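You operate a simulated robot arm through the tools that you are given. There is no shell and no other tool. Be economical: measure what you need, move in short steps, check, and stop when the job is done.

Carry out the task below with a simulated two-armed robot. There is one attempt and no reset: what you move stays moved.

## Task
Peel the blue sticker off the bare housing, lay the black sticker and roll it flat.
Fine: old one in the white tray; raised rim toward the wall, inside the outline; put the white roller back. Set down upright: white roller. What is to be rubbed or washed off counts as gone when no trace of it is left.

It is judged by the outcome, as a careful person would: the job done as asked, and still so three seconds after it is handed in. It fails if anything else is knocked over, pushed out of place, dropped, spilled or broken.

## Robot
Two 7-joint arms with two-finger parallel grippers on one trunk, on a base that drives. Base frame: it is fixed to the floor where the robot stands at the start and does not move with it; the origin is under the middle of the robot, x ahead of it, y to its left, z up; the surface under the hand at the start is at about z = 0.85. Readings come in m, rad, newtons and seconds.
The left shoulder is at the start at [0.106, 0.171, 1.188], the right one opposite. With the tool pointing down near the work surface each hand reaches from about 0.38 to 0.88 m from the robot's upright axis, wherever it stands, measured 20 degrees to its own side. Places, roughly: bare face [0.6, 0.2, 1]; white tray (16x10x4 cm) [0.5, 0.5, 0.9]. Payload 4.4 kg a hand.
The tool frame of a hand sits at the grasp point between the pads (the TCP): z along the fingers, y along the line on which they close. The tips reach 0.023 m beyond it. The gripper opens to 0.094 m. The fingers are 0.038 m wide and 0.01 m thick; the gripper's body (0.054 by 0.096 m) begins 0.039 m behind the TCP.
Orientation is told as [roll, pitch, yaw] about the base's x, y, z axes, in that order, counted from this pose: with the fingers straight down and closing along the base's y, the tool's x points along the base's -x, its y along +y and its z along -z.

## Interface
- The arms move only by the tool send_rows. It takes "left_commands", "right_commands" or both (then of equal length, played together; a hand with none holds still); each is a list of rows, each a list of 3 entries, a list of its own where there are three numbers: the turn, a rotation vector about the tool's x, y, z in units of 8 degrees (1.0 is 8 degrees), then the shift along the tool's x, y, z in units of 20 mm (1.0 is 20 mm), then the closure, from 0 (fully open) to 1 (shut). In form: [[[ax, ay, az], [tx, ty, tz], gripper], ...]. A call has 1 to 10 rows; each row shifts and turns the commanded pose from where the row before left it, along the tool's axes as they then stand. A call with a number of a shift or a turn outside -1 to 1 is refused whole. Each row takes 0.2 s and may step no farther than 0.05 m and 0.15 rad from the row before; otherwise, or with a gripper value out of range, the whole call is refused. Where a pose cannot be reached the arm comes as near as it can. A force on the tool above 40 N (or 10 N above the force at the start of the call, whichever is more), or a blocked arm, ends the call early, and 0.2 s more pass. The fingers move at their own pace (about 0.072 m/s each) and stop on an object; they squeeze with about 41 N. The grip force told is the motor's: it shows also when the fingers shut on nothing. Time passes only in rows, and 0.2 s behind the last, so rows that do not move let the fingers close. It gives the time, the measured TCP pose, the force on the tool (base axes), the opening and the grip force at its end, in the units of the frame above (readings bear some noise), with the torque about the TCP (base axes, N m) and any sound that the robot's microphone picked up.
- Cameras (640 x 400 px; columns grow to the right, rows downward): "scene" is now at [0.2132, 0.0376, 1.3367]; the picture's right is [0.41, -0.91, 0.00], its down [-0.48, -0.22, -0.85] and it looks along [0.77, 0.35, -0.53] (base axes); focal length 214 px, centre (320, 200). "left" rides on the left gripper at [0.086, -0.016, -0.074] in its tool frame; the picture's right is [0.18, 0.98, 0.00], its down [-0.58, 0.11, -0.81] and it looks along [-0.79, 0.15, 0.59] (tool axes); focal length 243 px, centre (320, 200). "right" rides on the right gripper at [0.086, 0.016, -0.075] in its tool frame; the picture's right is [-0.18, 0.98, 0.00], its down [-0.58, -0.11, -0.81] and it looks along [-0.79, -0.15, 0.59] (tool axes); focal length 243 px, centre (320, 200). There is no depth. A picture from a camera that has moved, and an enlarged one, comes with that camera's place and axes in the base frame and with its lens.
- capture(camera): a new picture of that camera. It takes no simulated time.
- raise_lower(by): slides the trunk up (or, below 0, down) by that many m; the arms and the scene camera ride with it, the base frame stays. It gives what a move gives, with no picture.
- roll_base(legs): drives the robot by 1 to 6 legs, each [ahead, left, turn to the left] in m, m and rad, along the robot's own axes; the way and the turn of a leg run together, so that a leg with both is an arc; at most 1.5 m and 3.142 rad a leg. The arms and the cameras ride along, it lands a little off, and it stops where it bumps. It gives what a move gives.
- aim_head(pan, tilt): turns the head with the scene camera to pan (to the left, within 1.396 rad either way) and tilt (down, from -0.506 to 1.204), counted from straight ahead of the robot. It gives what a move gives.
- enlarge(camera, box): a new picture of the part [left, top, right, bottom] of that camera's present view, enlarged. It takes no simulated time.
- close_job(): hands the job in; it is judged then, once.

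Work in short steps. Places have to be worked out from the pictures, the camera data and where the tool is seen: move nearer, look again, correct. Check each grasp and each placing, and mend what went wrong. You have 120 turns and 88 pictures in all, those below and enlarged ones among them. Open the grippers and draw the arms clear of the work before you hand the job in, unless the task says otherwise; then end with one line.

The tools are called after "Emit:" as a command line: name --argument value ..., lists and objects as JSON in quotes. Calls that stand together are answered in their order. send_rows: Moves the arms, as the interface text tells. Its arguments: {"type":"object","properties":{"left_commands":{"type":"array","items":{"type":"array"}},"right_commands":{"type":"array","items":{"type":"array"}}},"required":[]} The other tools are called the same way: raise_lower (by) slides the trunk up or down; roll_base (legs) drives the base; aim_head (pan, tilt) turns the head that bears the scene camera; capture (camera) takes a picture; enlarge (camera, box) takes an enlarged picture of a part of a camera's view; close_job () hands the job in.

At the start:

```text
t: 0.0
left_tool_pos: [0.4331, 0.465, 1.1918]
left_ee_rot: [0.001, 0.0, -0.001]
left_wrist_force: [-0.4, 0.3, 0.2]
left_wrist_torque: [-0.03, 0.02, 0.03]
left_grip_width: 0.0938
left_gripper_force: 0.1
right_tool_pos: [0.4572, -0.0367, 1.3001]
right_ee_rot: [-0.002, -0.001, 0.001]
right_wrist_force: [0.3, -0.2, 0.7]
right_wrist_torque: [0.0, -0.03, -0.01]
right_grip_width: 0.094
right_gripper_force: 0.0
trunk travel left (down, up): [-0.2, 0.188]
robot x, y, heading: [0.0003, -0.0035, -0.001]
head pan, tilt: [0.426, 0.557]
```

scene: 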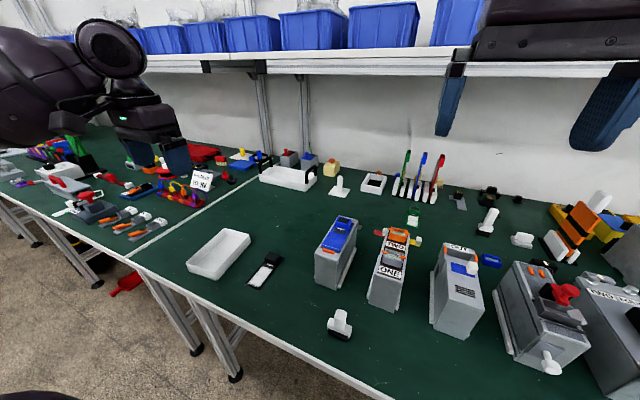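
right: 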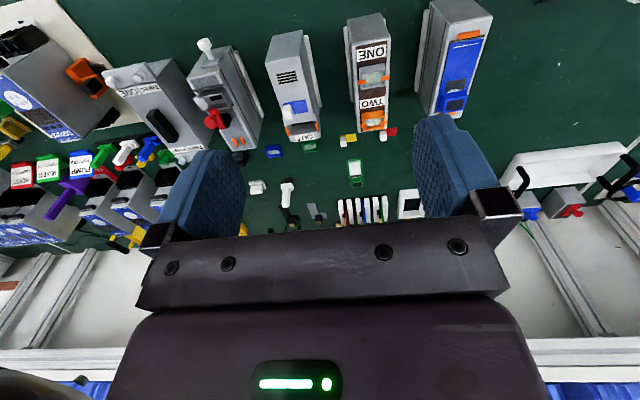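
left: 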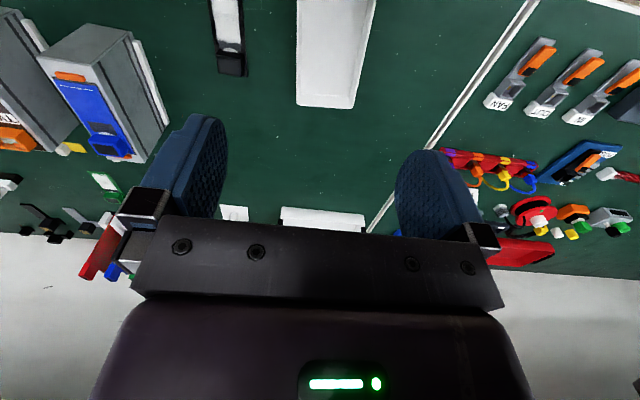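

I start by looking closely at the housing with the blue sticker, the black sticker and the rollers.

Emit:
enlarge --camera "scene" --box '[290, 180, 410, 255]'

Emit:
enlarge --camera "scene" --box '[180, 210, 380, 345]'

Emit:
enlarge --camera "scene" --box '[380, 170, 560, 290]'

```text
5.33 times, centred on (350, 218) of scene
camera zoom: at [0.2132, 0.0376, 1.3367], right [0.41, -0.91, 0.0], down [-0.48, -0.22, -0.85], along [0.77, 0.35, -0.53], focal length 1144 px, centre (160, 107)
```

zoom: 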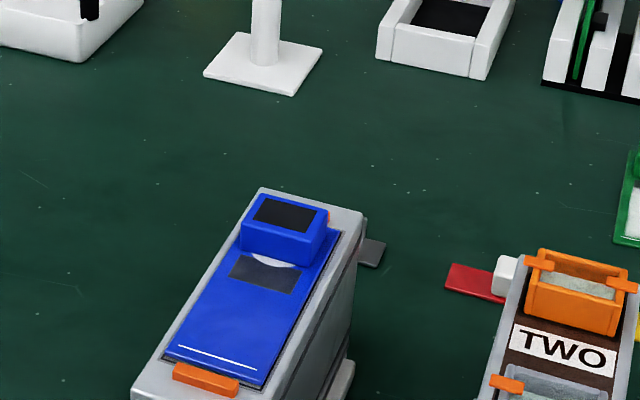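

```text
2.96 times, centred on (280, 278) of scene
camera zoom: at [0.2132, 0.0376, 1.3367], right [0.41, -0.91, 0.0], down [-0.48, -0.22, -0.85], along [0.77, 0.35, -0.53], focal length 636 px, centre (438, -30)
```

zoom: 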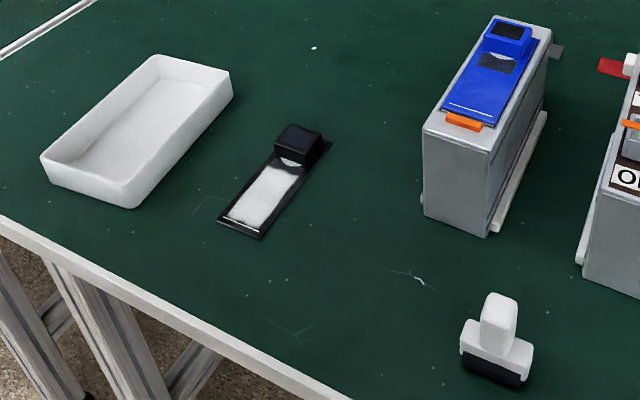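

```text
3.33 times, centred on (470, 230) of scene
camera zoom: at [0.2132, 0.0376, 1.3367], right [0.41, -0.91, 0.0], down [-0.48, -0.22, -0.85], along [0.77, 0.35, -0.53], focal length 715 px, centre (-180, 100)
```

zoom: 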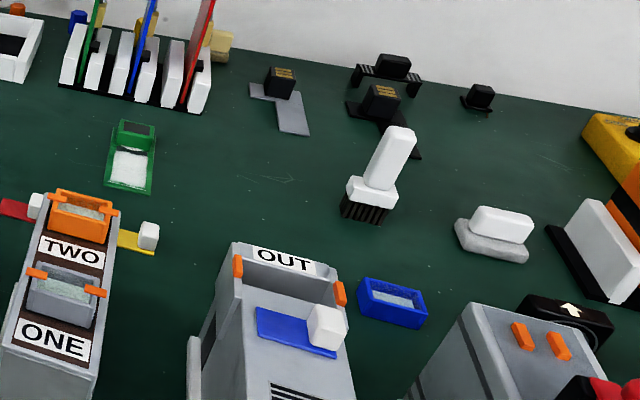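

The white roller with a black foot seems to be at about (0.44, 0.10), the black sticker runs from (0.46, 0.34) to (0.57, 0.34), and the blue block is near (0.61, 0.16, 1.01). I move the left hand toward the housing, keeping its height, and draw the right hand aside.

Emit:
send_rows --left_commands '[[[0, 0, 0], [0, -1, 0], 0.3], [[0, 0, 0], [0, -1, 0], 0.3], [[0, 0, 0], [0, -1, 0], 0.3], [[0, 0, 0], [0, -1, 0], 0.3], [[0, 0, 0], [0, -1, 0], 0.3], [[0, 0, 0], [0, -1, 0], 0.3], [[0, 0, 0], [0, -1, 0], 0.3], [[0, 0, 0], [0, -1, 0], 0.3], [[0, 0, 0], [0, -1, 0], 0.3], [[0, 0, 0], [0, -1, 0], 0.3]]' --right_commands '[[[0, 0, 0], [0, -1, 0], 0], [[0, 0, 0], [0, -1, 0], 0], [[0, 0, 0], [0, -1, 0], 0], [[0, 0, 0], [0, -1, 0], 0], [[0, 0, 0], [0, -1, 0], 0], [[0, 0, 0], [0, -1, 0], 0], [[0, 0, 0], [0, -1, 0], 0], [[0, 0, 0], [0, -1, 0], 0], [[0, 0, 0], [0, -1, 0], 0], [[0, 0, 0], [0, 0, 0], 0]]'

Emit:
capture --camera "left"

```text
t: 2.2
left_tool_pos: [0.4343, 0.266, 1.1894]
left_ee_rot: [0.001, 0.001, 0.0]
left_wrist_force: [0.2, 0.3, -0.3]
left_wrist_torque: [-0.01, -0.02, -0.02]
left_grip_width: 0.0657
left_gripper_force: 0.1
right_tool_pos: [0.4588, -0.2166, 1.2986]
right_ee_rot: [0.0, 0.003, 0.001]
right_wrist_force: [-0.2, 0.0, -0.8]
right_wrist_torque: [0.03, 0.01, 0.03]
right_grip_width: 0.0941
right_gripper_force: 0.0
trunk travel left (down, up): [-0.2, 0.188]
robot x, y, heading: [0.0005, -0.0005, 0.004]
head pan, tilt: [0.426, 0.557]
```

```text
81 pictures are left
camera left: at [0.3473, 0.2486, 1.2657], right [-0.18, 0.98, 0.0], down [0.58, 0.11, 0.81], along [0.79, 0.15, -0.59], focal length 243 px, centre (320, 200)
```

left: 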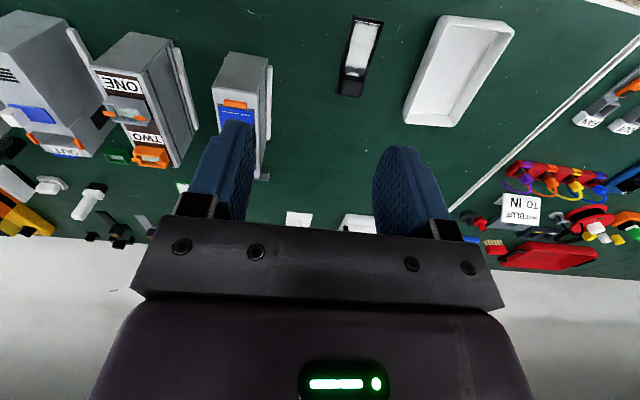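

Triangulating the two views puts the housing's top near z 0.96 and the blue block near (0.66, 0.17). I move the hand nearer and take another look.

Emit:
send_rows --left_commands '[[[0, 0, 0], [-1, -1, 0], 0.3], [[0, 0, 0], [-1, -1, 0], 0.3], [[0, 0, 0], [-1, -1, 0], 0.3], [[0, 0, 0], [-1, -1, 0], 0.3], [[0, 0, 0], [-1, -0.7, 0], 0.3], [[0, 0, 0], [-1, 0, 0], 0.3]]'

Emit:
capture --camera "left"

Emit:
capture --camera "scene"

```text
t: 3.6
left_tool_pos: [0.5528, 0.1755, 1.1913]
left_ee_rot: [-0.001, -0.001, 0.001]
left_wrist_force: [0.3, -0.4, 0.2]
left_wrist_torque: [-0.02, 0.02, 0.01]
left_grip_width: 0.0656
left_gripper_force: 0.0
right_tool_pos: [0.4586, -0.2157, 1.2984]
right_ee_rot: [0.0, 0.003, 0.0]
right_wrist_force: [0.3, 0.1, -0.1]
right_wrist_torque: [-0.04, 0.03, 0.0]
right_grip_width: 0.0939
right_gripper_force: 0.1
trunk travel left (down, up): [-0.2, 0.188]
robot x, y, heading: [0.0012, 0.0018, 0.002]
head pan, tilt: [0.426, 0.557]
```

```text
80 pictures are left
camera left: at [0.4668, 0.1575, 1.2671], right [-0.19, 0.98, 0.0], down [0.58, 0.11, 0.81], along [0.79, 0.15, -0.59], focal length 243 px, centre (320, 200)
```

left: 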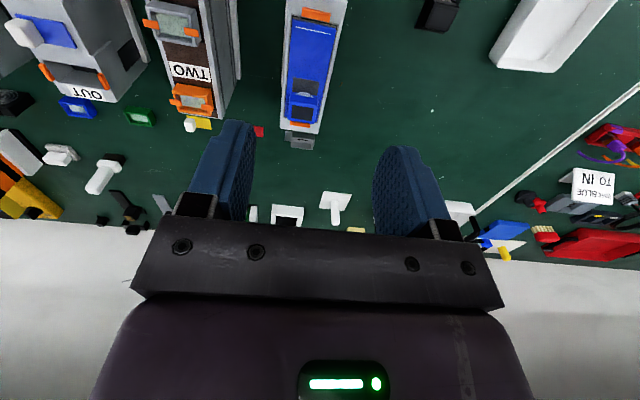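

```text
79 pictures are left
camera scene: at [0.2142, 0.0383, 1.3364], right [0.41, -0.91, 0.0], down [-0.48, -0.22, -0.85], along [0.77, 0.35, -0.53], focal length 214 px, centre (320, 200)
```

scene: 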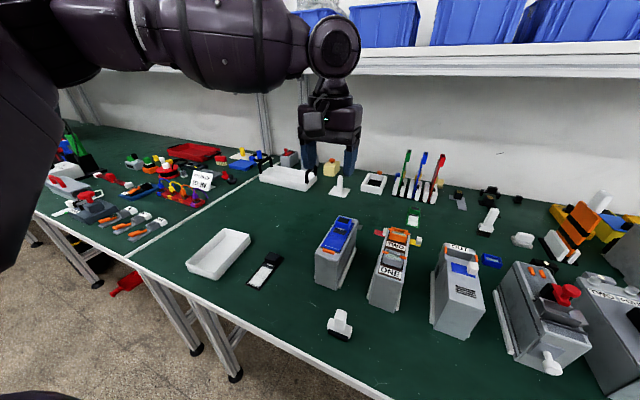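

Blue block near (0.649, 0.169), near stop near (0.557, 0.171). I enlarge the view to see details of the sticker and outline.

Emit:
enlarge --camera "left" --box '[240, 0, 400, 160]'

Emit:
enlarge --camera "scene" --box '[310, 295, 370, 345]'

```text
2.50 times, centred on (320, 80) of left
camera zoom: at [0.4668, 0.1575, 1.2671], right [-0.19, 0.98, 0.0], down [0.58, 0.11, 0.81], along [0.79, 0.15, -0.59], focal length 606 px, centre (320, 500)
```

zoom: 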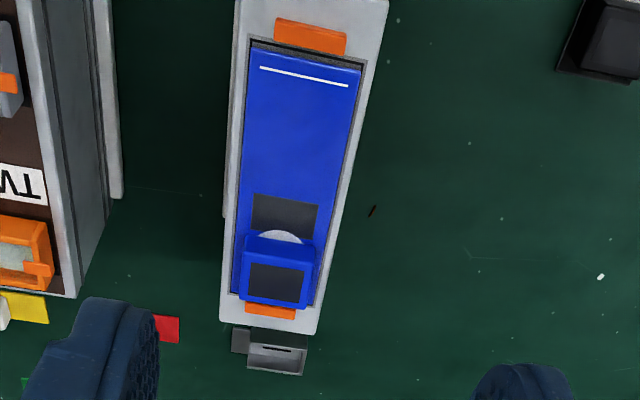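

```text
8.00 times, centred on (340, 320) of scene
camera zoom: at [0.2142, 0.0383, 1.3364], right [0.41, -0.91, 0.0], down [-0.48, -0.22, -0.85], along [0.77, 0.35, -0.53], focal length 1716 px, centre (160, -760)
```

zoom: 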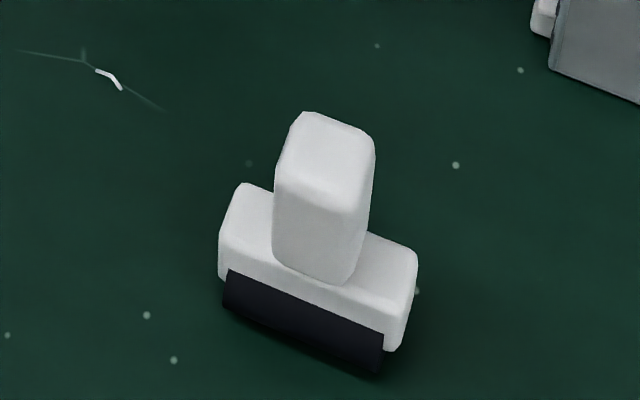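

The housing lies along x with centre line y≈0.171; the block is at about (0.658, 0.171), ~38 mm wide. I move above it and lower partway.

Emit:
send_rows --left_commands '[[[0, 0, 0], [-1, -0.1, 0], 0.3], [[0, 0, 0], [-1, -0.1, 0], 0.3], [[0, 0, 0], [-1, 0, 0], 0.3], [[0, 0, 0], [-1, 0, 0.6], 0.3], [[0, 0, 0], [-1, 0, 1], 0.3], [[0, 0, 0], [-0.2, 0, 1], 0.3], [[0, 0, 0], [0, 0, 1], 0.3], [[0, 0, 0], [0, 0, 1], 0.3], [[0, 0, 0], [0, 0, 1], 0.3], [[0, 0, 0], [0, 0, 1], 0.3]]'

Emit:
capture --camera "left"

Emit:
enlarge --camera "scene" --box '[270, 140, 430, 240]'

```text
t: 5.8
left_tool_pos: [0.5826, 0.2099, 1.0956]
left_ee_rot: [0.001, -0.001, 0.0]
left_wrist_force: [-0.5, 0.4, -0.6]
left_wrist_torque: [-0.01, 0.02, 0.03]
left_grip_width: 0.0656
left_gripper_force: 0.1
left hand out of reach, approached as far as the arm can: row 1, 2, 3, 4, 5, 6, 8, 9
right_tool_pos: [0.4591, -0.2164, 1.299]
right_ee_rot: [0.0, 0.002, -0.001]
right_wrist_force: [0.1, -0.3, 0.5]
right_wrist_torque: [0.0, -0.03, -0.02]
right_grip_width: 0.0938
right_gripper_force: 0.1
trunk travel left (down, up): [-0.2, 0.188]
robot x, y, heading: [-0.0025, 0.0022, -0.001]
head pan, tilt: [0.426, 0.557]
```

```text
76 pictures are left
camera left: at [0.4967, 0.1931, 1.1709], right [-0.18, 0.98, 0.0], down [0.58, 0.11, 0.81], along [0.79, 0.15, -0.59], focal length 243 px, centre (320, 200)
```

left: 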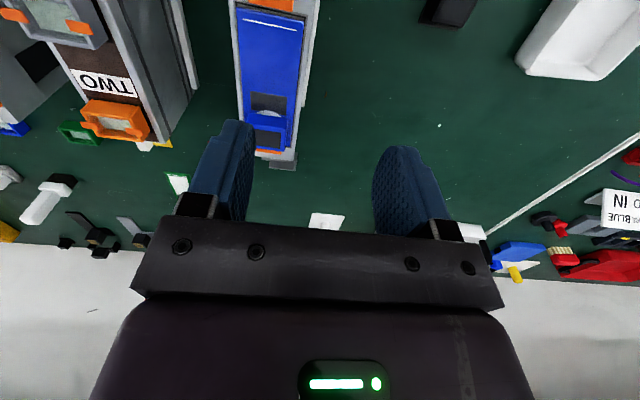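

```text
4.00 times, centred on (350, 190) of scene
camera zoom: at [0.2136, 0.0371, 1.3366], right [0.41, -0.91, 0.0], down [-0.48, -0.22, -0.85], along [0.77, 0.35, -0.53], focal length 858 px, centre (200, 240)
```

zoom: 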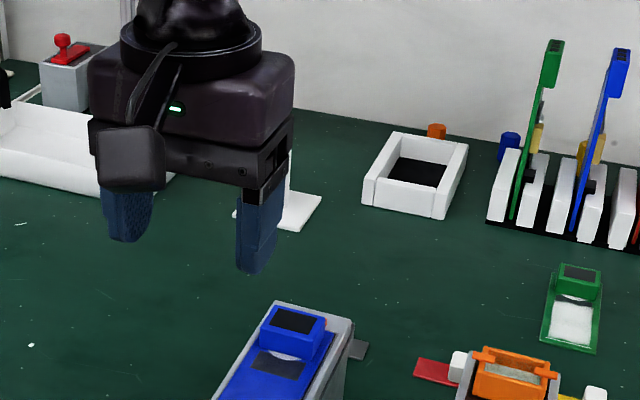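

The arm ran short of reach this high up. Raising the trunk puts the shoulder well above the work, as at the bench surface; I raise it by 0.12 m and then come down.

Emit:
raise_lower --by 0.12

Emit:
send_rows --left_commands '[[[0, 0, 0], [0, 0, 1], 0.3], [[0, 0, 0], [0, 0, 1], 0.3], [[0, 0, 0], [0, 0, 1], 0.3], [[0, 0, 0], [0, 0, 1], 0.3], [[0, 0, 0], [0, 0, 1], 0.3], [[0, 0, 0], [0, 0, 1], 0.3], [[0, 0, 0], [0, 0, 0], 0.3]]'

```text
t: 7.3
left_tool_pos: [0.5416, 0.2126, 1.3137]
left_ee_rot: [0.0, -0.191, -0.001]
left_wrist_force: [-0.3, -0.6, 0.0]
left_wrist_torque: [0.03, 0.01, 0.01]
left_grip_width: 0.0659
left_gripper_force: 0.1
right_tool_pos: [0.459, -0.2159, 1.4186]
right_ee_rot: [0.0, 0.002, 0.0]
right_wrist_force: [0.1, 0.1, 1.0]
right_wrist_torque: [0.01, 0.02, 0.0]
right_grip_width: 0.0943
right_gripper_force: 0.0
trunk travel left (down, up): [-0.32, 0.068]
robot x, y, heading: [-0.0024, 0.0019, -0.002]
head pan, tilt: [0.426, 0.557]
```

```text
t: 8.9
left_tool_pos: [0.5374, 0.2418, 1.2073]
left_ee_rot: [-0.004, -0.194, 0.001]
left_wrist_force: [0.9, -0.5, 0.5]
left_wrist_torque: [0.03, -0.01, 0.02]
left_grip_width: 0.0657
left_gripper_force: 0.0
left hand out of reach, approached as far as the arm can: row 1, 2, 3, 4, 5, 6
right_tool_pos: [0.4582, -0.2168, 1.4202]
right_ee_rot: [0.002, 0.0, 0.001]
right_wrist_force: [0.1, -0.6, 0.1]
right_wrist_torque: [-0.02, 0.02, 0.01]
right_grip_width: 0.0938
right_gripper_force: 0.1
trunk travel left (down, up): [-0.32, 0.068]
robot x, y, heading: [0.0015, 0.0006, 0.002]
head pan, tilt: [0.426, 0.557]
```

The hand came out tilted by -0.19 rad in pitch. I back off a little, level it and come down where it can reach.

Emit:
send_rows --left_commands '[[[0, 0.7, 0], [1, 0, 0], 0.3], [[0, 0.7, 0], [1, 0, 0], 0.3], [[0, 0, 0], [0, 0, 1], 0.3], [[0, 0, 0], [0, 0, 1], 0.3], [[0, 0, 0], [0, 0, 1], 0.3], [[0, 0, 0], [0, 0, 1], 0.3], [[0, 0, 0], [0, 0, 0], 0.3]]'

```text
t: 10.5
left_tool_pos: [0.4773, 0.2599, 1.1386]
left_ee_rot: [-0.001, 0.002, -0.001]
left_wrist_force: [0.2, -0.6, -0.2]
left_wrist_torque: [0.03, 0.01, -0.05]
left_grip_width: 0.0659
left_gripper_force: 0.1
left hand out of reach, approached as far as the arm can: row 3, 4, 5, 6
right_tool_pos: [0.4576, -0.2171, 1.4195]
right_ee_rot: [0.0, 0.0, 0.001]
right_wrist_force: [-0.6, -0.7, 0.3]
right_wrist_torque: [0.01, 0.01, 0.05]
right_grip_width: 0.094
right_gripper_force: 0.1
trunk travel left (down, up): [-0.32, 0.068]
robot x, y, heading: [-0.0017, 0.0011, 0.003]
head pan, tilt: [0.426, 0.557]
```

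Something other than pure distance limits the arm (probably a joint limit in this posture). I move the hand outward and up, to test where it moves freely.

Emit:
send_rows --left_commands '[[[0, 0, 0], [0, 1, 0], 0.3], [[0, 0, 0], [0, 1, 0], 0.3], [[0, 0, 0], [0, 1, 0], 0.3], [[0, 0, 0], [0, 1, 0], 0.3], [[0, 0, 0], [0, 1, 1], 0.3], [[0, 0, 0], [0, 0, 1], 0.3], [[0, 0, 0], [0, 0, 1], 0.3]]'

Emit:
capture --camera "scene"

```text
t: 12.1
left_tool_pos: [0.4745, 0.3617, 1.076]
left_ee_rot: [-0.002, 0.002, 0.0]
left_wrist_force: [-0.1, -0.1, 0.7]
left_wrist_torque: [-0.03, 0.03, -0.01]
left_grip_width: 0.0657
left_gripper_force: 0.2
right_tool_pos: [0.4582, -0.2158, 1.4205]
right_ee_rot: [0.0, 0.001, -0.001]
right_wrist_force: [-0.4, 0.3, 0.1]
right_wrist_torque: [0.01, 0.02, 0.0]
right_grip_width: 0.094
right_gripper_force: 0.0
trunk travel left (down, up): [-0.32, 0.068]
robot x, y, heading: [0.0009, -0.0013, 0.001]
head pan, tilt: [0.426, 0.557]
```

```text
74 pictures are left
camera scene: at [0.1446, 0.0379, 1.4638], right [0.41, -0.91, 0.0], down [-0.48, -0.22, -0.85], along [0.77, 0.35, -0.53], focal length 214 px, centre (320, 200)
```

scene: 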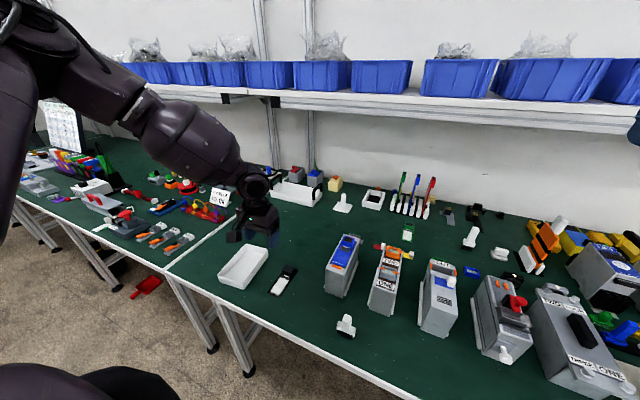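

The trunk slide also leans back as it goes up, so I put it back; and I'll drive the robot 0.2 m to the right so that the housing lies well to the left arm's own side. First, lift the hand.

Emit:
send_rows --left_commands '[[[0, 0, 0], [0, 0, -1], 0.3], [[0, 0, 0], [0, 0, -1], 0.3], [[0, 0, 0], [0, 0, -1], 0.3], [[0, 0, 0], [0, 0, -1], 0.3], [[0, 0, 0], [0, 0, -1], 0.3], [[0, 0, 0], [0, 0, -1], 0.3], [[0, 0, 0], [0, 0, -1], 0.3]]'

Emit:
raise_lower --by -0.12

Emit:
roll_base --legs '[[0, -0.2, 0]]'

Emit:
capture --camera "left"

```text
t: 13.7
left_tool_pos: [0.4767, 0.3603, 1.2158]
left_ee_rot: [-0.001, 0.004, 0.001]
left_wrist_force: [-0.8, 0.1, 0.5]
left_wrist_torque: [0.02, -0.01, 0.02]
left_grip_width: 0.0656
left_gripper_force: 0.1
right_tool_pos: [0.4583, -0.217, 1.4197]
right_ee_rot: [0.0, -0.001, -0.001]
right_wrist_force: [0.0, -0.5, -1.4]
right_wrist_torque: [-0.03, 0.0, -0.01]
right_grip_width: 0.0942
right_gripper_force: 0.0
trunk travel left (down, up): [-0.32, 0.068]
robot x, y, heading: [-0.0026, -0.0025, 0.001]
head pan, tilt: [0.426, 0.557]
```

```text
t: 15.2
left_tool_pos: [0.478, 0.3603, 1.0999]
left_ee_rot: [-0.001, 0.002, 0.001]
left_wrist_force: [0.5, 1.0, -0.2]
left_wrist_torque: [0.0, -0.01, 0.02]
left_grip_width: 0.0658
left_gripper_force: 0.1
right_tool_pos: [0.4563, -0.215, 1.301]
right_ee_rot: [0.001, -0.003, 0.0]
right_wrist_force: [0.7, 0.2, -0.9]
right_wrist_torque: [0.0, 0.01, -0.03]
right_grip_width: 0.0942
right_gripper_force: 0.1
trunk travel left (down, up): [-0.2, 0.188]
robot x, y, heading: [0.0037, 0.0034, -0.003]
head pan, tilt: [0.426, 0.557]
```

```text
t: 17.6
left_tool_pos: [0.477, 0.1611, 1.097]
left_ee_rot: [-0.001, 0.003, 0.0]
left_wrist_force: [0.3, -0.1, -0.3]
left_wrist_torque: [0.0, -0.02, 0.01]
left_grip_width: 0.0659
left_gripper_force: 0.0
right_tool_pos: [0.4583, -0.4168, 1.3011]
right_ee_rot: [0.0, 0.001, 0.003]
right_wrist_force: [0.2, 0.4, -0.3]
right_wrist_torque: [0.0, -0.02, 0.0]
right_grip_width: 0.0938
right_gripper_force: 0.1
trunk travel left (down, up): [-0.2, 0.188]
robot x, y, heading: [-0.0011, -0.2014, 0.004]
head pan, tilt: [0.426, 0.557]
```

```text
73 pictures are left
camera left: at [0.3911, 0.1443, 1.1734], right [-0.19, 0.98, 0.0], down [0.58, 0.11, 0.8], along [0.79, 0.15, -0.59], focal length 243 px, centre (320, 200)
```

left: 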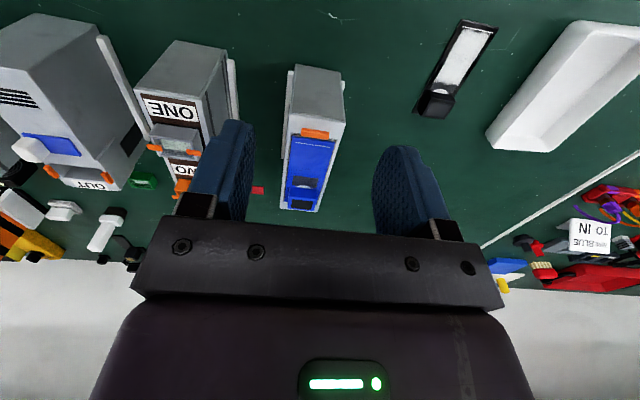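

Now the left arm has more room. Stop bar reconfirmed at (0.554, 0.171). I move forward at this height to above the block (0.657, 0.171).

Emit:
send_rows --left_commands '[[[0, 0, 0], [-1, 0.2, 0], 0.3], [[0, 0, 0], [-1, 0.2, 0], 0.3], [[0, 0, 0], [-1, 0.1, 0], 0.3], [[0, 0, 0], [-1, 0, 0], 0.3], [[0, 0, 0], [-1, 0, 0], 0.3], [[0, 0, 0], [-1, 0, 0], 0.3], [[0, 0, 0], [-1, 0, 0], 0.3], [[0, 0, 0], [-1, 0, 0.5], 0.3], [[0, 0, 0], [-1, 0, 0.5], 0.3]]'

Emit:
capture --camera "left"

Emit:
capture --camera "scene"

```text
t: 19.6
left_tool_pos: [0.6582, 0.1719, 1.0734]
left_ee_rot: [-0.001, 0.005, 0.002]
left_wrist_force: [-0.3, -0.3, -0.2]
left_wrist_torque: [-0.01, 0.01, -0.03]
left_grip_width: 0.0656
left_gripper_force: 0.0
right_tool_pos: [0.459, -0.4148, 1.2997]
right_ee_rot: [-0.001, 0.003, 0.001]
right_wrist_force: [0.7, 0.4, 0.4]
right_wrist_torque: [0.01, 0.03, 0.01]
right_grip_width: 0.0941
right_gripper_force: 0.1
trunk travel left (down, up): [-0.2, 0.188]
robot x, y, heading: [-0.0014, -0.198, 0.001]
head pan, tilt: [0.426, 0.557]
```

```text
72 pictures are left
camera left: at [0.5717, 0.1546, 1.1503], right [-0.19, 0.98, 0.0], down [0.58, 0.11, 0.8], along [0.79, 0.15, -0.6], focal length 243 px, centre (320, 200)
```

left: 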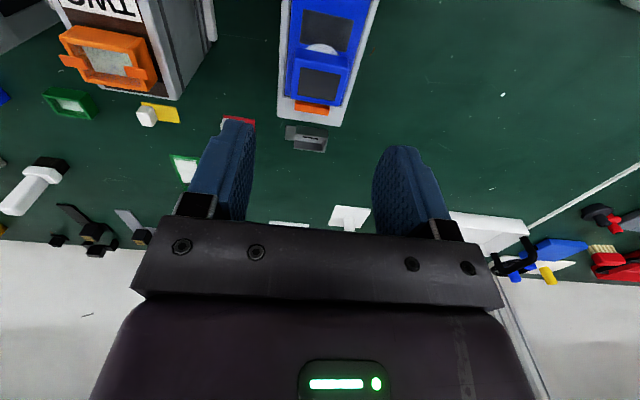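

```text
71 pictures are left
camera scene: at [0.2144, -0.1621, 1.3363], right [0.41, -0.91, 0.0], down [-0.48, -0.22, -0.85], along [0.77, 0.35, -0.53], focal length 214 px, centre (320, 200)
```

scene: 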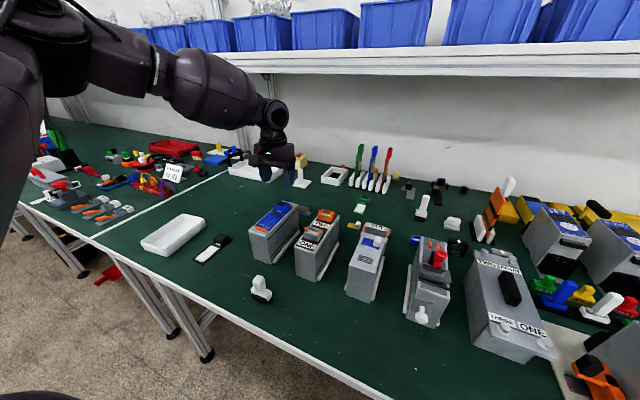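

Over the block now, block centre about (0.663, 0.171). I come down to z≈1.0 and check.

Emit:
send_rows --left_commands '[[[0, 0, 0], [-0.2, 0, 1], 0.3], [[0, 0, 0], [0, 0, 1], 0.3], [[0, 0, 0], [0, 0, 1], 0.3], [[0, 0, 0], [0, 0, 0.6], 0.3]]'

Emit:
capture --camera "left"

Emit:
enlarge --camera "scene" --box '[230, 170, 350, 250]'

```text
t: 20.6
left_tool_pos: [0.6604, 0.1732, 1.0063]
left_ee_rot: [0.001, 0.002, 0.003]
left_wrist_force: [-0.6, 0.3, 0.7]
left_wrist_torque: [0.0, 0.03, 0.02]
left_grip_width: 0.066
left_gripper_force: 0.0
right_tool_pos: [0.4591, -0.4154, 1.3007]
right_ee_rot: [0.0, 0.002, 0.002]
right_wrist_force: [-0.4, 0.0, 0.3]
right_wrist_torque: [-0.05, -0.02, -0.03]
right_grip_width: 0.0939
right_gripper_force: 0.0
trunk travel left (down, up): [-0.2, 0.188]
robot x, y, heading: [-0.0, -0.1985, -0.003]
head pan, tilt: [0.426, 0.557]
```

```text
70 pictures are left
camera left: at [0.5738, 0.155, 1.0808], right [-0.19, 0.98, 0.0], down [0.58, 0.11, 0.8], along [0.79, 0.15, -0.59], focal length 243 px, centre (320, 200)
```

left: 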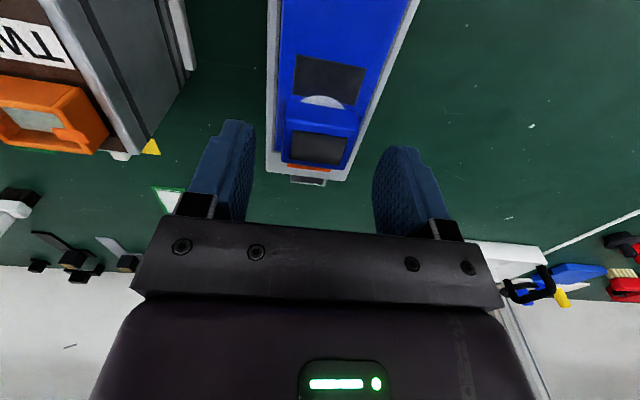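

```text
5.00 times, centred on (290, 210) of scene
camera zoom: at [0.2134, -0.1624, 1.3367], right [0.41, -0.91, 0.0], down [-0.48, -0.22, -0.85], along [0.77, 0.35, -0.53], focal length 1072 px, centre (470, 150)
```

zoom: 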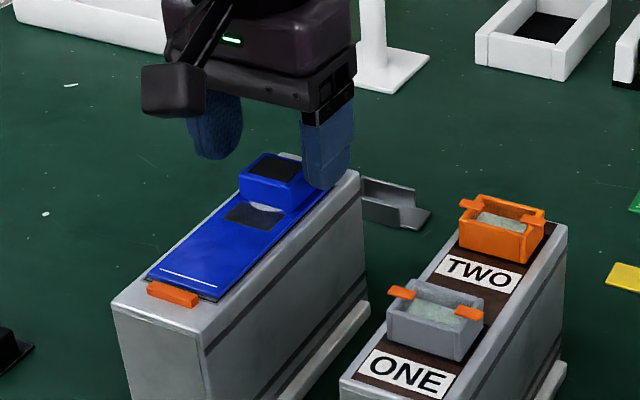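

Fingers straddle the block. I lower 16 mm further and watch the force.

Emit:
send_rows --left_commands '[[[0, 0, 0], [-0.1, -0.1, 0.4], 0.3], [[0, 0, 0], [0, 0, 0.4], 0.3]]'

Emit:
enlarge --camera "scene" --box '[260, 180, 320, 220]'

```text
t: 21.2
left_tool_pos: [0.6539, 0.1722, 0.9925]
left_ee_rot: [-0.001, 0.003, 0.002]
left_wrist_force: [-0.4, -0.2, 0.3]
left_wrist_torque: [0.0, 0.0, 0.01]
left_grip_width: 0.0658
left_gripper_force: 0.1
left hand out of reach, approached as far as the arm can: row 1, 2
right_tool_pos: [0.4584, -0.4167, 1.3]
right_ee_rot: [0.0, 0.001, 0.002]
right_wrist_force: [-0.5, 0.7, -0.3]
right_wrist_torque: [0.01, -0.01, 0.0]
right_grip_width: 0.094
right_gripper_force: 0.0
trunk travel left (down, up): [-0.2, 0.188]
robot x, y, heading: [-0.0004, -0.2008, -0.001]
head pan, tilt: [0.426, 0.557]
```

```text
10.00 times, centred on (290, 200) of scene
camera zoom: at [0.2133, -0.1624, 1.3367], right [0.41, -0.91, 0.0], down [-0.48, -0.22, -0.85], along [0.77, 0.35, -0.53], focal length 2145 px, centre (620, 200)
```

zoom: 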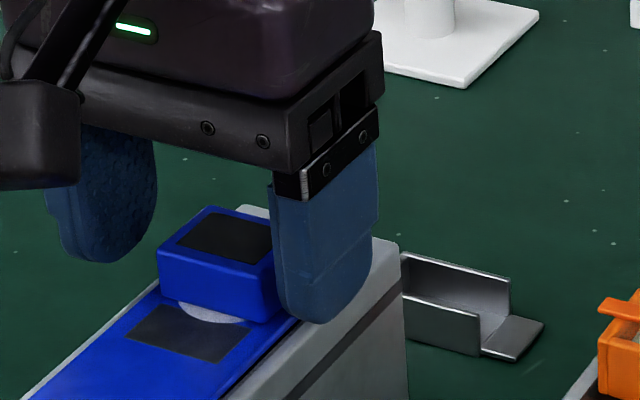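

The arm is at its limit but the fingers cover the block (pads x 0.635–0.673, tips near the block's base). I close here.

Emit:
send_rows --left_commands '[[[0, 0, 0], [0, 0, 0], 0.6], [[0, 0, 0], [0, 0, 0], 0.9], [[0, 0, 0], [0, 0, 0], 0.9]]'

Emit:
enlarge --camera "scene" --box '[260, 180, 320, 220]'

```text
t: 22.0
left_tool_pos: [0.6544, 0.1704, 0.9934]
left_ee_rot: [0.0, 0.005, 0.001]
left_wrist_force: [-2.5, -8.3, -3.3]
left_wrist_torque: [-0.25, -0.08, 0.01]
left_grip_width: 0.0366
left_gripper_force: 40.9
right_tool_pos: [0.4574, -0.4162, 1.3]
right_ee_rot: [-0.001, 0.001, 0.001]
right_wrist_force: [1.7, 0.6, -0.4]
right_wrist_torque: [-0.04, 0.0, -0.01]
right_grip_width: 0.094
right_gripper_force: 0.0
trunk travel left (down, up): [-0.2, 0.188]
robot x, y, heading: [-0.0009, -0.2043, 0.005]
head pan, tilt: [0.426, 0.557]
```

```text
10.00 times, centred on (290, 200) of scene
camera zoom: at [0.2134, -0.1634, 1.3366], right [0.41, -0.91, 0.0], down [-0.48, -0.22, -0.85], along [0.77, 0.35, -0.53], focal length 2145 px, centre (620, 200)
```

zoom: 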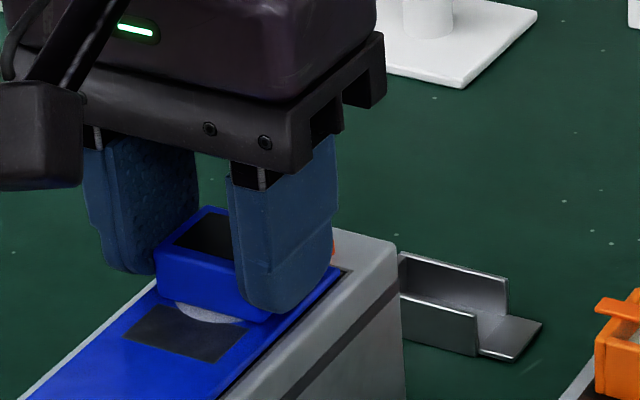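

Grip at 36.6 mm is firm. Peeling: raise in small steps, the hand also easing back toward the near end.

Emit:
send_rows --left_commands '[[[0, 0, 0], [0, 0, -0.2], 0.9], [[0, 0, 0], [0, 0, -0.2], 0.9], [[0, 0, 0], [0, 0, -0.3], 0.9]]'

Emit:
enlarge --camera "scene" --box '[230, 170, 350, 250]'

```text
t: 22.8
left_tool_pos: [0.6552, 0.1739, 1.0079]
left_ee_rot: [0.0, 0.003, 0.001]
left_wrist_force: [0.7, 0.6, -0.2]
left_wrist_torque: [0.01, 0.0, 0.01]
left_grip_width: 0.0365
left_gripper_force: 41.3
right_tool_pos: [0.4586, -0.4163, 1.3004]
right_ee_rot: [0.001, 0.001, 0.002]
right_wrist_force: [0.2, -1.0, -0.6]
right_wrist_torque: [-0.01, 0.02, 0.01]
right_grip_width: 0.094
right_gripper_force: 0.1
trunk travel left (down, up): [-0.2, 0.188]
robot x, y, heading: [0.0023, -0.2021, 0.001]
head pan, tilt: [0.426, 0.557]
```

```text
5.00 times, centred on (290, 210) of scene
camera zoom: at [0.2131, -0.1624, 1.3368], right [0.41, -0.91, 0.0], down [-0.48, -0.22, -0.85], along [0.77, 0.35, -0.53], focal length 1072 px, centre (470, 150)
```

zoom: 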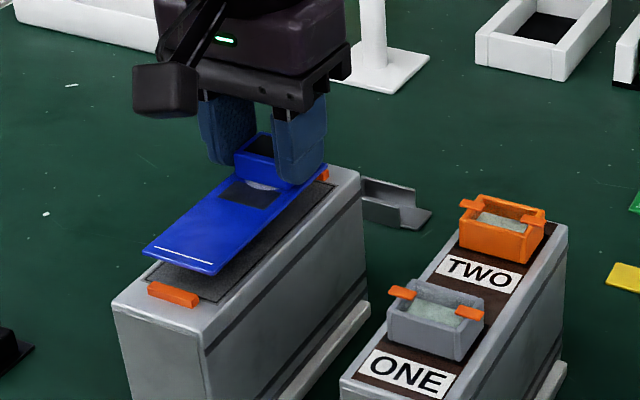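

The blue sticker came off whole and hangs rigid in the grip. I lift it, pull back and drive the base 0.2 m back to the left, toward the tray.

Emit:
send_rows --left_commands '[[[0, 0, 0], [0, 0, -1], 0.9], [[0, 0, 0], [0, 0, -1], 0.9], [[0, 0, 0], [0, 0, -1], 0.9], [[0, 0, 0], [0, 0, -1], 0.9], [[0, 0, 0], [0.5, 0, -1], 0.9], [[0, 0, 0], [1, 0, 0], 0.9], [[0, 0, 0], [1, 0, 0], 0.9], [[0, 0, 0], [1, 0, 0], 0.9], [[0, 0, 0], [1, 0, 0], 0.9], [[0, 0, 0], [1, 0, 0], 0.9]]'

Emit:
roll_base --legs '[[0, 0.2, 0]]'

Emit:
capture --camera "left"

Emit:
capture --camera "scene"

```text
t: 25.0
left_tool_pos: [0.5453, 0.173, 1.1082]
left_ee_rot: [-0.002, 0.003, 0.004]
left_wrist_force: [0.4, 0.4, -0.3]
left_wrist_torque: [-0.03, 0.0, 0.02]
left_grip_width: 0.0364
left_gripper_force: 40.7
right_tool_pos: [0.4585, -0.4148, 1.2999]
right_ee_rot: [0.002, -0.002, 0.003]
right_wrist_force: [0.0, -0.2, 0.1]
right_wrist_torque: [-0.03, 0.01, 0.03]
right_grip_width: 0.094
right_gripper_force: 0.0
trunk travel left (down, up): [-0.2, 0.188]
robot x, y, heading: [0.0011, -0.1998, -0.001]
head pan, tilt: [0.426, 0.557]
```

```text
t: 27.3
left_tool_pos: [0.5443, 0.3713, 1.1088]
left_ee_rot: [-0.002, 0.003, 0.003]
left_wrist_force: [0.2, -0.1, -0.1]
left_wrist_torque: [0.01, 0.02, -0.01]
left_grip_width: 0.0365
left_gripper_force: 41.2
right_tool_pos: [0.4592, -0.2181, 1.2997]
right_ee_rot: [0.002, 0.002, 0.002]
right_wrist_force: [-0.2, 0.7, 0.0]
right_wrist_torque: [-0.03, 0.02, 0.01]
right_grip_width: 0.0939
right_gripper_force: 0.0
trunk travel left (down, up): [-0.2, 0.188]
robot x, y, heading: [0.0012, -0.0038, 0.003]
head pan, tilt: [0.426, 0.557]
```

```text
65 pictures are left
camera left: at [0.4586, 0.3543, 1.184], right [-0.19, 0.98, 0.0], down [0.58, 0.11, 0.8], along [0.79, 0.15, -0.59], focal length 243 px, centre (320, 200)
```

left: 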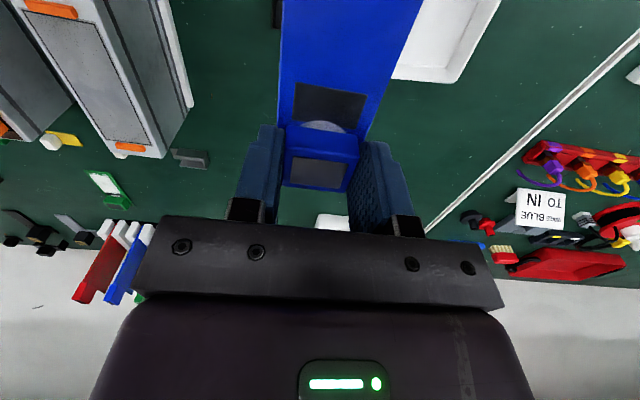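

```text
64 pictures are left
camera scene: at [0.2128, 0.0349, 1.3367], right [0.42, -0.91, 0.0], down [-0.48, -0.22, -0.85], along [0.77, 0.35, -0.53], focal length 214 px, centre (320, 200)
```

scene: 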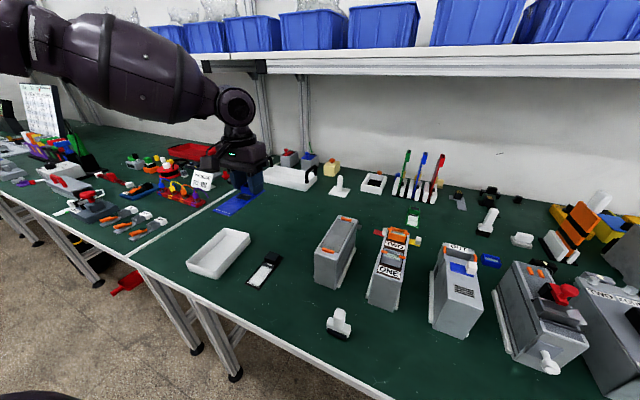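

The tray centre is about (0.505, 0.489), yawed ~6°. I move the hand over it so the sticker's centre lies above the tray's and come down partway.

Emit:
send_rows --left_commands '[[[0, 0, 0], [0.1, 1, 0], 0.9], [[0, 0, 0], [0.1, 1, 0], 0.9], [[0, 0, 0], [0.1, 1, 0], 0.9], [[0, 0, 0], [0.1, 1, 0], 0.9], [[0, 0, 0], [0, 1, 0], 0.9], [[0, 0, -0.8], [0, 1, 0], 0.9], [[0, 0, 0], [0, 0, 1], 0.9], [[0, 0, 0], [0, 0, 1], 0.9], [[0, 0, 0], [0, 0, 1], 0.9], [[0, 0, 0], [0, 0, 1], 0.9]]'

Emit:
send_rows --left_commands '[[[0, 0, 0], [0, 0, 1], 0.9], [[0, 0, 0], [0, 0, 1], 0.9], [[0, 0, 0], [0, 0, 1], 0.9]]'

Emit:
enlarge --camera "scene" --box '[160, 160, 300, 290]'

Emit:
capture --camera "left"

```text
t: 29.5
left_tool_pos: [0.5375, 0.4918, 1.0285]
left_ee_rot: [-0.001, 0.003, 0.116]
left_wrist_force: [0.0, -0.3, -0.2]
left_wrist_torque: [0.0, 0.01, -0.01]
left_grip_width: 0.0367
left_gripper_force: 41.5
right_tool_pos: [0.4588, -0.2178, 1.3006]
right_ee_rot: [-0.001, 0.001, 0.004]
right_wrist_force: [0.7, 0.1, 0.3]
right_wrist_torque: [-0.02, -0.01, -0.02]
right_grip_width: 0.094
right_gripper_force: 0.1
trunk travel left (down, up): [-0.2, 0.188]
robot x, y, heading: [-0.0017, -0.0046, 0.002]
head pan, tilt: [0.426, 0.557]
```

```text
t: 30.3
left_tool_pos: [0.5378, 0.4906, 0.968]
left_ee_rot: [0.0, 0.004, 0.114]
left_wrist_force: [0.5, 0.8, -0.2]
left_wrist_torque: [0.0, 0.0, 0.01]
left_grip_width: 0.0368
left_gripper_force: 40.6
right_tool_pos: [0.4593, -0.2181, 1.2998]
right_ee_rot: [0.001, 0.001, 0.003]
right_wrist_force: [0.0, -0.3, -0.5]
right_wrist_torque: [0.01, 0.01, 0.0]
right_grip_width: 0.0941
right_gripper_force: 0.1
trunk travel left (down, up): [-0.2, 0.188]
robot x, y, heading: [0.0003, -0.0012, 0.004]
head pan, tilt: [0.426, 0.557]
```

```text
3.08 times, centred on (230, 225) of scene
camera zoom: at [0.2135, 0.0346, 1.3365], right [0.42, -0.91, 0.0], down [-0.48, -0.22, -0.85], along [0.77, 0.35, -0.53], focal length 660 px, centre (597, 123)
```

zoom: 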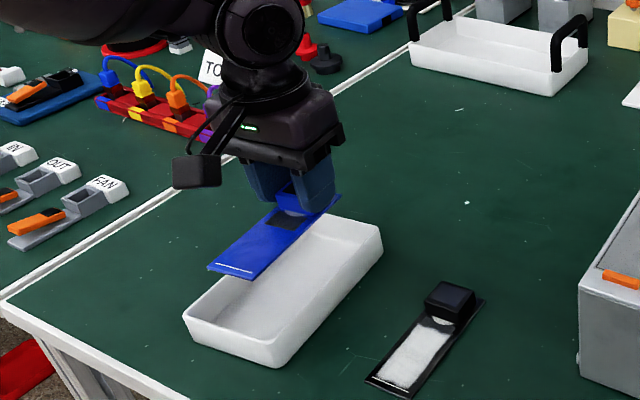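

```text
62 pictures are left
camera left: at [0.4545, 0.464, 1.0435], right [-0.29, 0.96, 0.0], down [0.57, 0.18, 0.8], along [0.77, 0.24, -0.59], focal length 243 px, centre (320, 200)
```

left: 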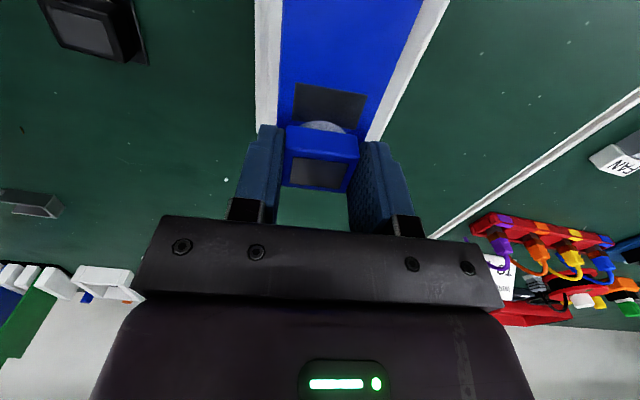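

The sticker is aligned above the tray (both centred about (0.507, 0.488)). I lower it into the tray.

Emit:
send_rows --left_commands '[[[0, 0, 0], [0, 0, 1], 0.9], [[0, 0, 0], [0, 0, 1], 0.9], [[0, 0, 0], [0, 0, 1], 0.9], [[0, 0, 0], [0, 0, 0.6], 0.9]]'

Emit:
enlarge --camera "scene" --box '[160, 190, 280, 290]'

```text
t: 31.3
left_tool_pos: [0.5352, 0.4917, 0.8956]
left_ee_rot: [-0.001, 0.006, 0.116]
left_wrist_force: [-0.1, -0.1, -0.2]
left_wrist_torque: [0.02, -0.03, -0.02]
left_grip_width: 0.0364
left_gripper_force: 41.1
right_tool_pos: [0.4586, -0.2177, 1.3002]
right_ee_rot: [0.0, 0.002, 0.003]
right_wrist_force: [-0.4, 0.8, 0.6]
right_wrist_torque: [-0.01, 0.03, -0.03]
right_grip_width: 0.0939
right_gripper_force: 0.0
trunk travel left (down, up): [-0.2, 0.188]
robot x, y, heading: [-0.0029, -0.0041, 0.002]
head pan, tilt: [0.426, 0.557]
```

```text
4.00 times, centred on (220, 240) of scene
camera zoom: at [0.2129, 0.0346, 1.3367], right [0.42, -0.91, 0.0], down [-0.48, -0.22, -0.85], along [0.77, 0.35, -0.53], focal length 858 px, centre (720, 40)
```

zoom: 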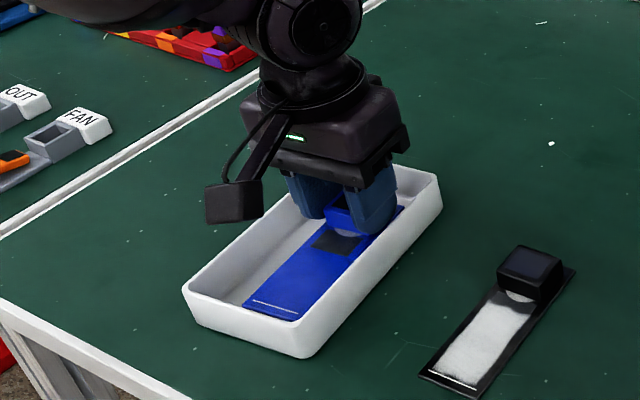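

Within the tray. I lower a few mm more until it rests, then open slightly.

Emit:
send_rows --left_commands '[[[0, 0, 0], [0, 0, 0.15], 0.9], [[0, 0, 0], [0, 0, 0.15], 0.9]]'

```text
t: 31.9
left_tool_pos: [0.5373, 0.4921, 0.8906]
left_ee_rot: [-0.002, 0.003, 0.115]
left_wrist_force: [0.4, 0.0, -0.4]
left_wrist_torque: [-0.02, 0.0, 0.03]
left_grip_width: 0.0364
left_gripper_force: 41.3
right_tool_pos: [0.4579, -0.2176, 1.3002]
right_ee_rot: [0.0, 0.001, 0.003]
right_wrist_force: [0.1, -0.2, 0.3]
right_wrist_torque: [0.03, 0.01, 0.0]
right_grip_width: 0.0942
right_gripper_force: 0.0
trunk travel left (down, up): [-0.2, 0.188]
robot x, y, heading: [-0.0011, -0.0046, 0.009]
head pan, tilt: [0.426, 0.557]
```

Emit:
send_rows --left_commands '[[[0, 0, 0], [0, 0, 0.15], 0.9], [[0, 0, 0], [0, 0, 0.15], 0.9]]'

```text
t: 32.5
left_tool_pos: [0.5358, 0.4919, 0.8868]
left_ee_rot: [0.0, 0.001, 0.115]
left_wrist_force: [-1.4, 3.9, 10.8]
left_wrist_torque: [-0.02, 0.68, -0.14]
left_grip_width: 0.0364
left_gripper_force: 40.4
right_tool_pos: [0.4567, -0.2191, 1.3002]
right_ee_rot: [0.0, 0.001, 0.002]
right_wrist_force: [0.0, 0.1, -0.2]
right_wrist_torque: [-0.02, 0.0, -0.02]
right_grip_width: 0.0939
right_gripper_force: 0.1
trunk travel left (down, up): [-0.2, 0.188]
robot x, y, heading: [-0.0001, -0.0053, 0.003]
head pan, tilt: [0.426, 0.557]
```

Contact with the tray floor (11 N up). I open to ~50 mm and raise.

Emit:
send_rows --left_commands '[[[0, 0, 0], [0, 0, -0.1], 0.47], [[0, 0, 0], [0, 0, 0], 0.47], [[0, 0, 0], [0, 0, -0.4], 0.47], [[0, 0, 0], [0, 0, -1], 0.47], [[0, 0, 0], [0, 0, -1], 0.47], [[0, 0, 0], [0, 0, -1], 0.47], [[0, 0, 0], [0, 0, -1], 0.47]]'

Emit:
enlarge --camera "scene" --box '[170, 210, 320, 300]'

```text
t: 34.1
left_tool_pos: [0.5355, 0.4922, 0.9747]
left_ee_rot: [0.0, 0.005, 0.117]
left_wrist_force: [0.4, -0.6, 0.3]
left_wrist_torque: [-0.01, 0.0, -0.03]
left_grip_width: 0.0498
left_gripper_force: 0.1
right_tool_pos: [0.4584, -0.2184, 1.3008]
right_ee_rot: [0.0, 0.002, 0.003]
right_wrist_force: [0.4, -0.6, 0.5]
right_wrist_torque: [-0.01, -0.01, 0.03]
right_grip_width: 0.0941
right_gripper_force: 0.1
trunk travel left (down, up): [-0.2, 0.188]
robot x, y, heading: [0.0005, -0.0043, 0.001]
head pan, tilt: [0.426, 0.557]
```

```text
4.27 times, centred on (245, 255) of scene
camera zoom: at [0.2124, 0.0344, 1.3368], right [0.42, -0.91, 0.0], down [-0.48, -0.22, -0.85], along [0.77, 0.35, -0.53], focal length 915 px, centre (640, -35)
```

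zoom: 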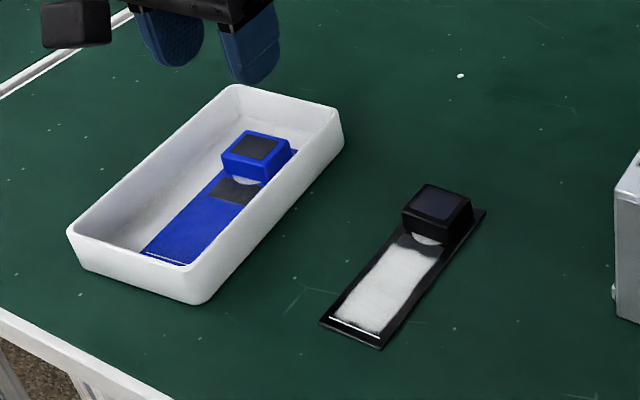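

Blue sticker lies in the tray. The black one spans x 0.458–0.577, centred y≈0.340, yaw ≈0, block near (0.552, 0.338). I go above its block.

Emit:
send_rows --left_commands '[[[0, 0, 0.85], [0, 0, -0.5], 0.3], [[0, 0, 0], [-0.4, -1, 0], 0.3], [[0, 0, 0], [-0.3, -1, 0], 0.3], [[0, 0, 0], [0, -1, 0], 0.3], [[0, 0, 0], [0, -1, 0], 0.3], [[0, 0, 0], [0, -1, 0], 0.3], [[0, 0, 0], [0, -1, 0], 0.3], [[0, 0, 0], [0, -1, 0], 0.3], [[0, 0, 0], [0, -0.65, 0], 0.3]]'

Emit:
capture --camera "left"

```text
t: 36.1
left_tool_pos: [0.5496, 0.337, 0.9836]
left_ee_rot: [0.0, 0.005, -0.003]
left_wrist_force: [-0.5, 0.1, -1.9]
left_wrist_torque: [-0.01, -0.02, 0.04]
left_grip_width: 0.0656
left_gripper_force: 0.0
right_tool_pos: [0.4576, -0.2191, 1.2993]
right_ee_rot: [-0.001, 0.001, 0.004]
right_wrist_force: [-0.4, -0.9, 0.7]
right_wrist_torque: [-0.02, -0.05, -0.03]
right_grip_width: 0.0941
right_gripper_force: 0.1
trunk travel left (down, up): [-0.2, 0.188]
robot x, y, heading: [0.0003, -0.0018, 0.004]
head pan, tilt: [0.426, 0.557]
```

```text
59 pictures are left
camera left: at [0.4635, 0.3214, 1.0603], right [-0.18, 0.98, 0.0], down [0.58, 0.11, 0.8], along [0.79, 0.15, -0.59], focal length 243 px, centre (320, 200)
```

left: 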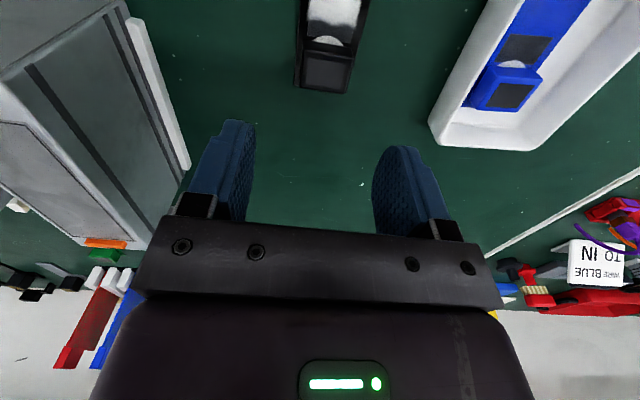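

Block centre from here ≈(0.551, 0.342). I shift 4 mm left and descend to z≈0.885.

Emit:
send_rows --left_commands '[[[0, 0, 0], [0.1, 0.2, 1], 0.3], [[0, 0, 0], [0, 0, 1], 0.3], [[0, 0, 0], [0, 0, 1], 0.3], [[0, 0, 0], [0, 0, 1], 0.3], [[0, 0, 0], [0, 0, 0.8], 0.3]]'

Emit:
enlarge --camera "scene" --box '[240, 230, 320, 290]'

Emit:
enlarge --camera "left" --box '[220, 80, 420, 220]'

```text
t: 37.3
left_tool_pos: [0.548, 0.3417, 0.8887]
left_ee_rot: [-0.002, 0.003, -0.003]
left_wrist_force: [0.0, 0.0, 0.2]
left_wrist_torque: [0.02, -0.04, 0.0]
left_grip_width: 0.0658
left_gripper_force: 0.1
right_tool_pos: [0.4585, -0.218, 1.3005]
right_ee_rot: [-0.001, 0.002, 0.006]
right_wrist_force: [0.1, -0.9, -0.5]
right_wrist_torque: [0.02, -0.01, -0.01]
right_grip_width: 0.0941
right_gripper_force: 0.1
trunk travel left (down, up): [-0.2, 0.188]
robot x, y, heading: [-0.0009, -0.0046, 0.006]
head pan, tilt: [0.426, 0.557]
```

```text
6.67 times, centred on (280, 260) of scene
camera zoom: at [0.2131, 0.0348, 1.3366], right [0.42, -0.91, 0.0], down [-0.48, -0.22, -0.85], along [0.77, 0.35, -0.53], focal length 1430 px, centre (587, -200)
```

zoom: 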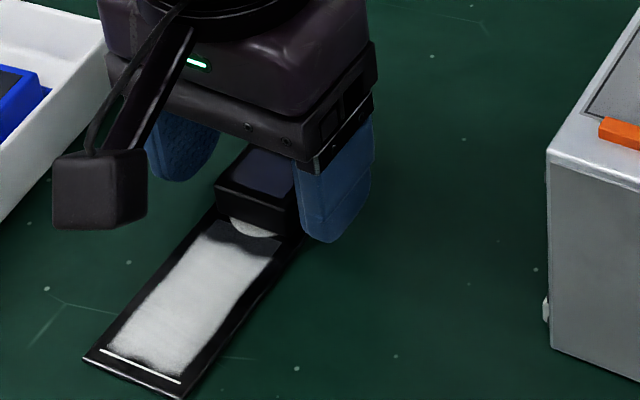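

```text
2.86 times, centred on (320, 150) of left
camera zoom: at [0.4613, 0.3248, 0.964], right [-0.18, 0.98, 0.0], down [0.58, 0.11, 0.8], along [0.79, 0.14, -0.59], focal length 693 px, centre (320, 343)
```

zoom: 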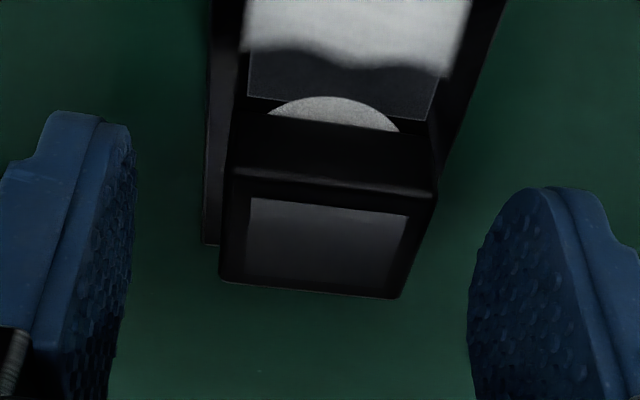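

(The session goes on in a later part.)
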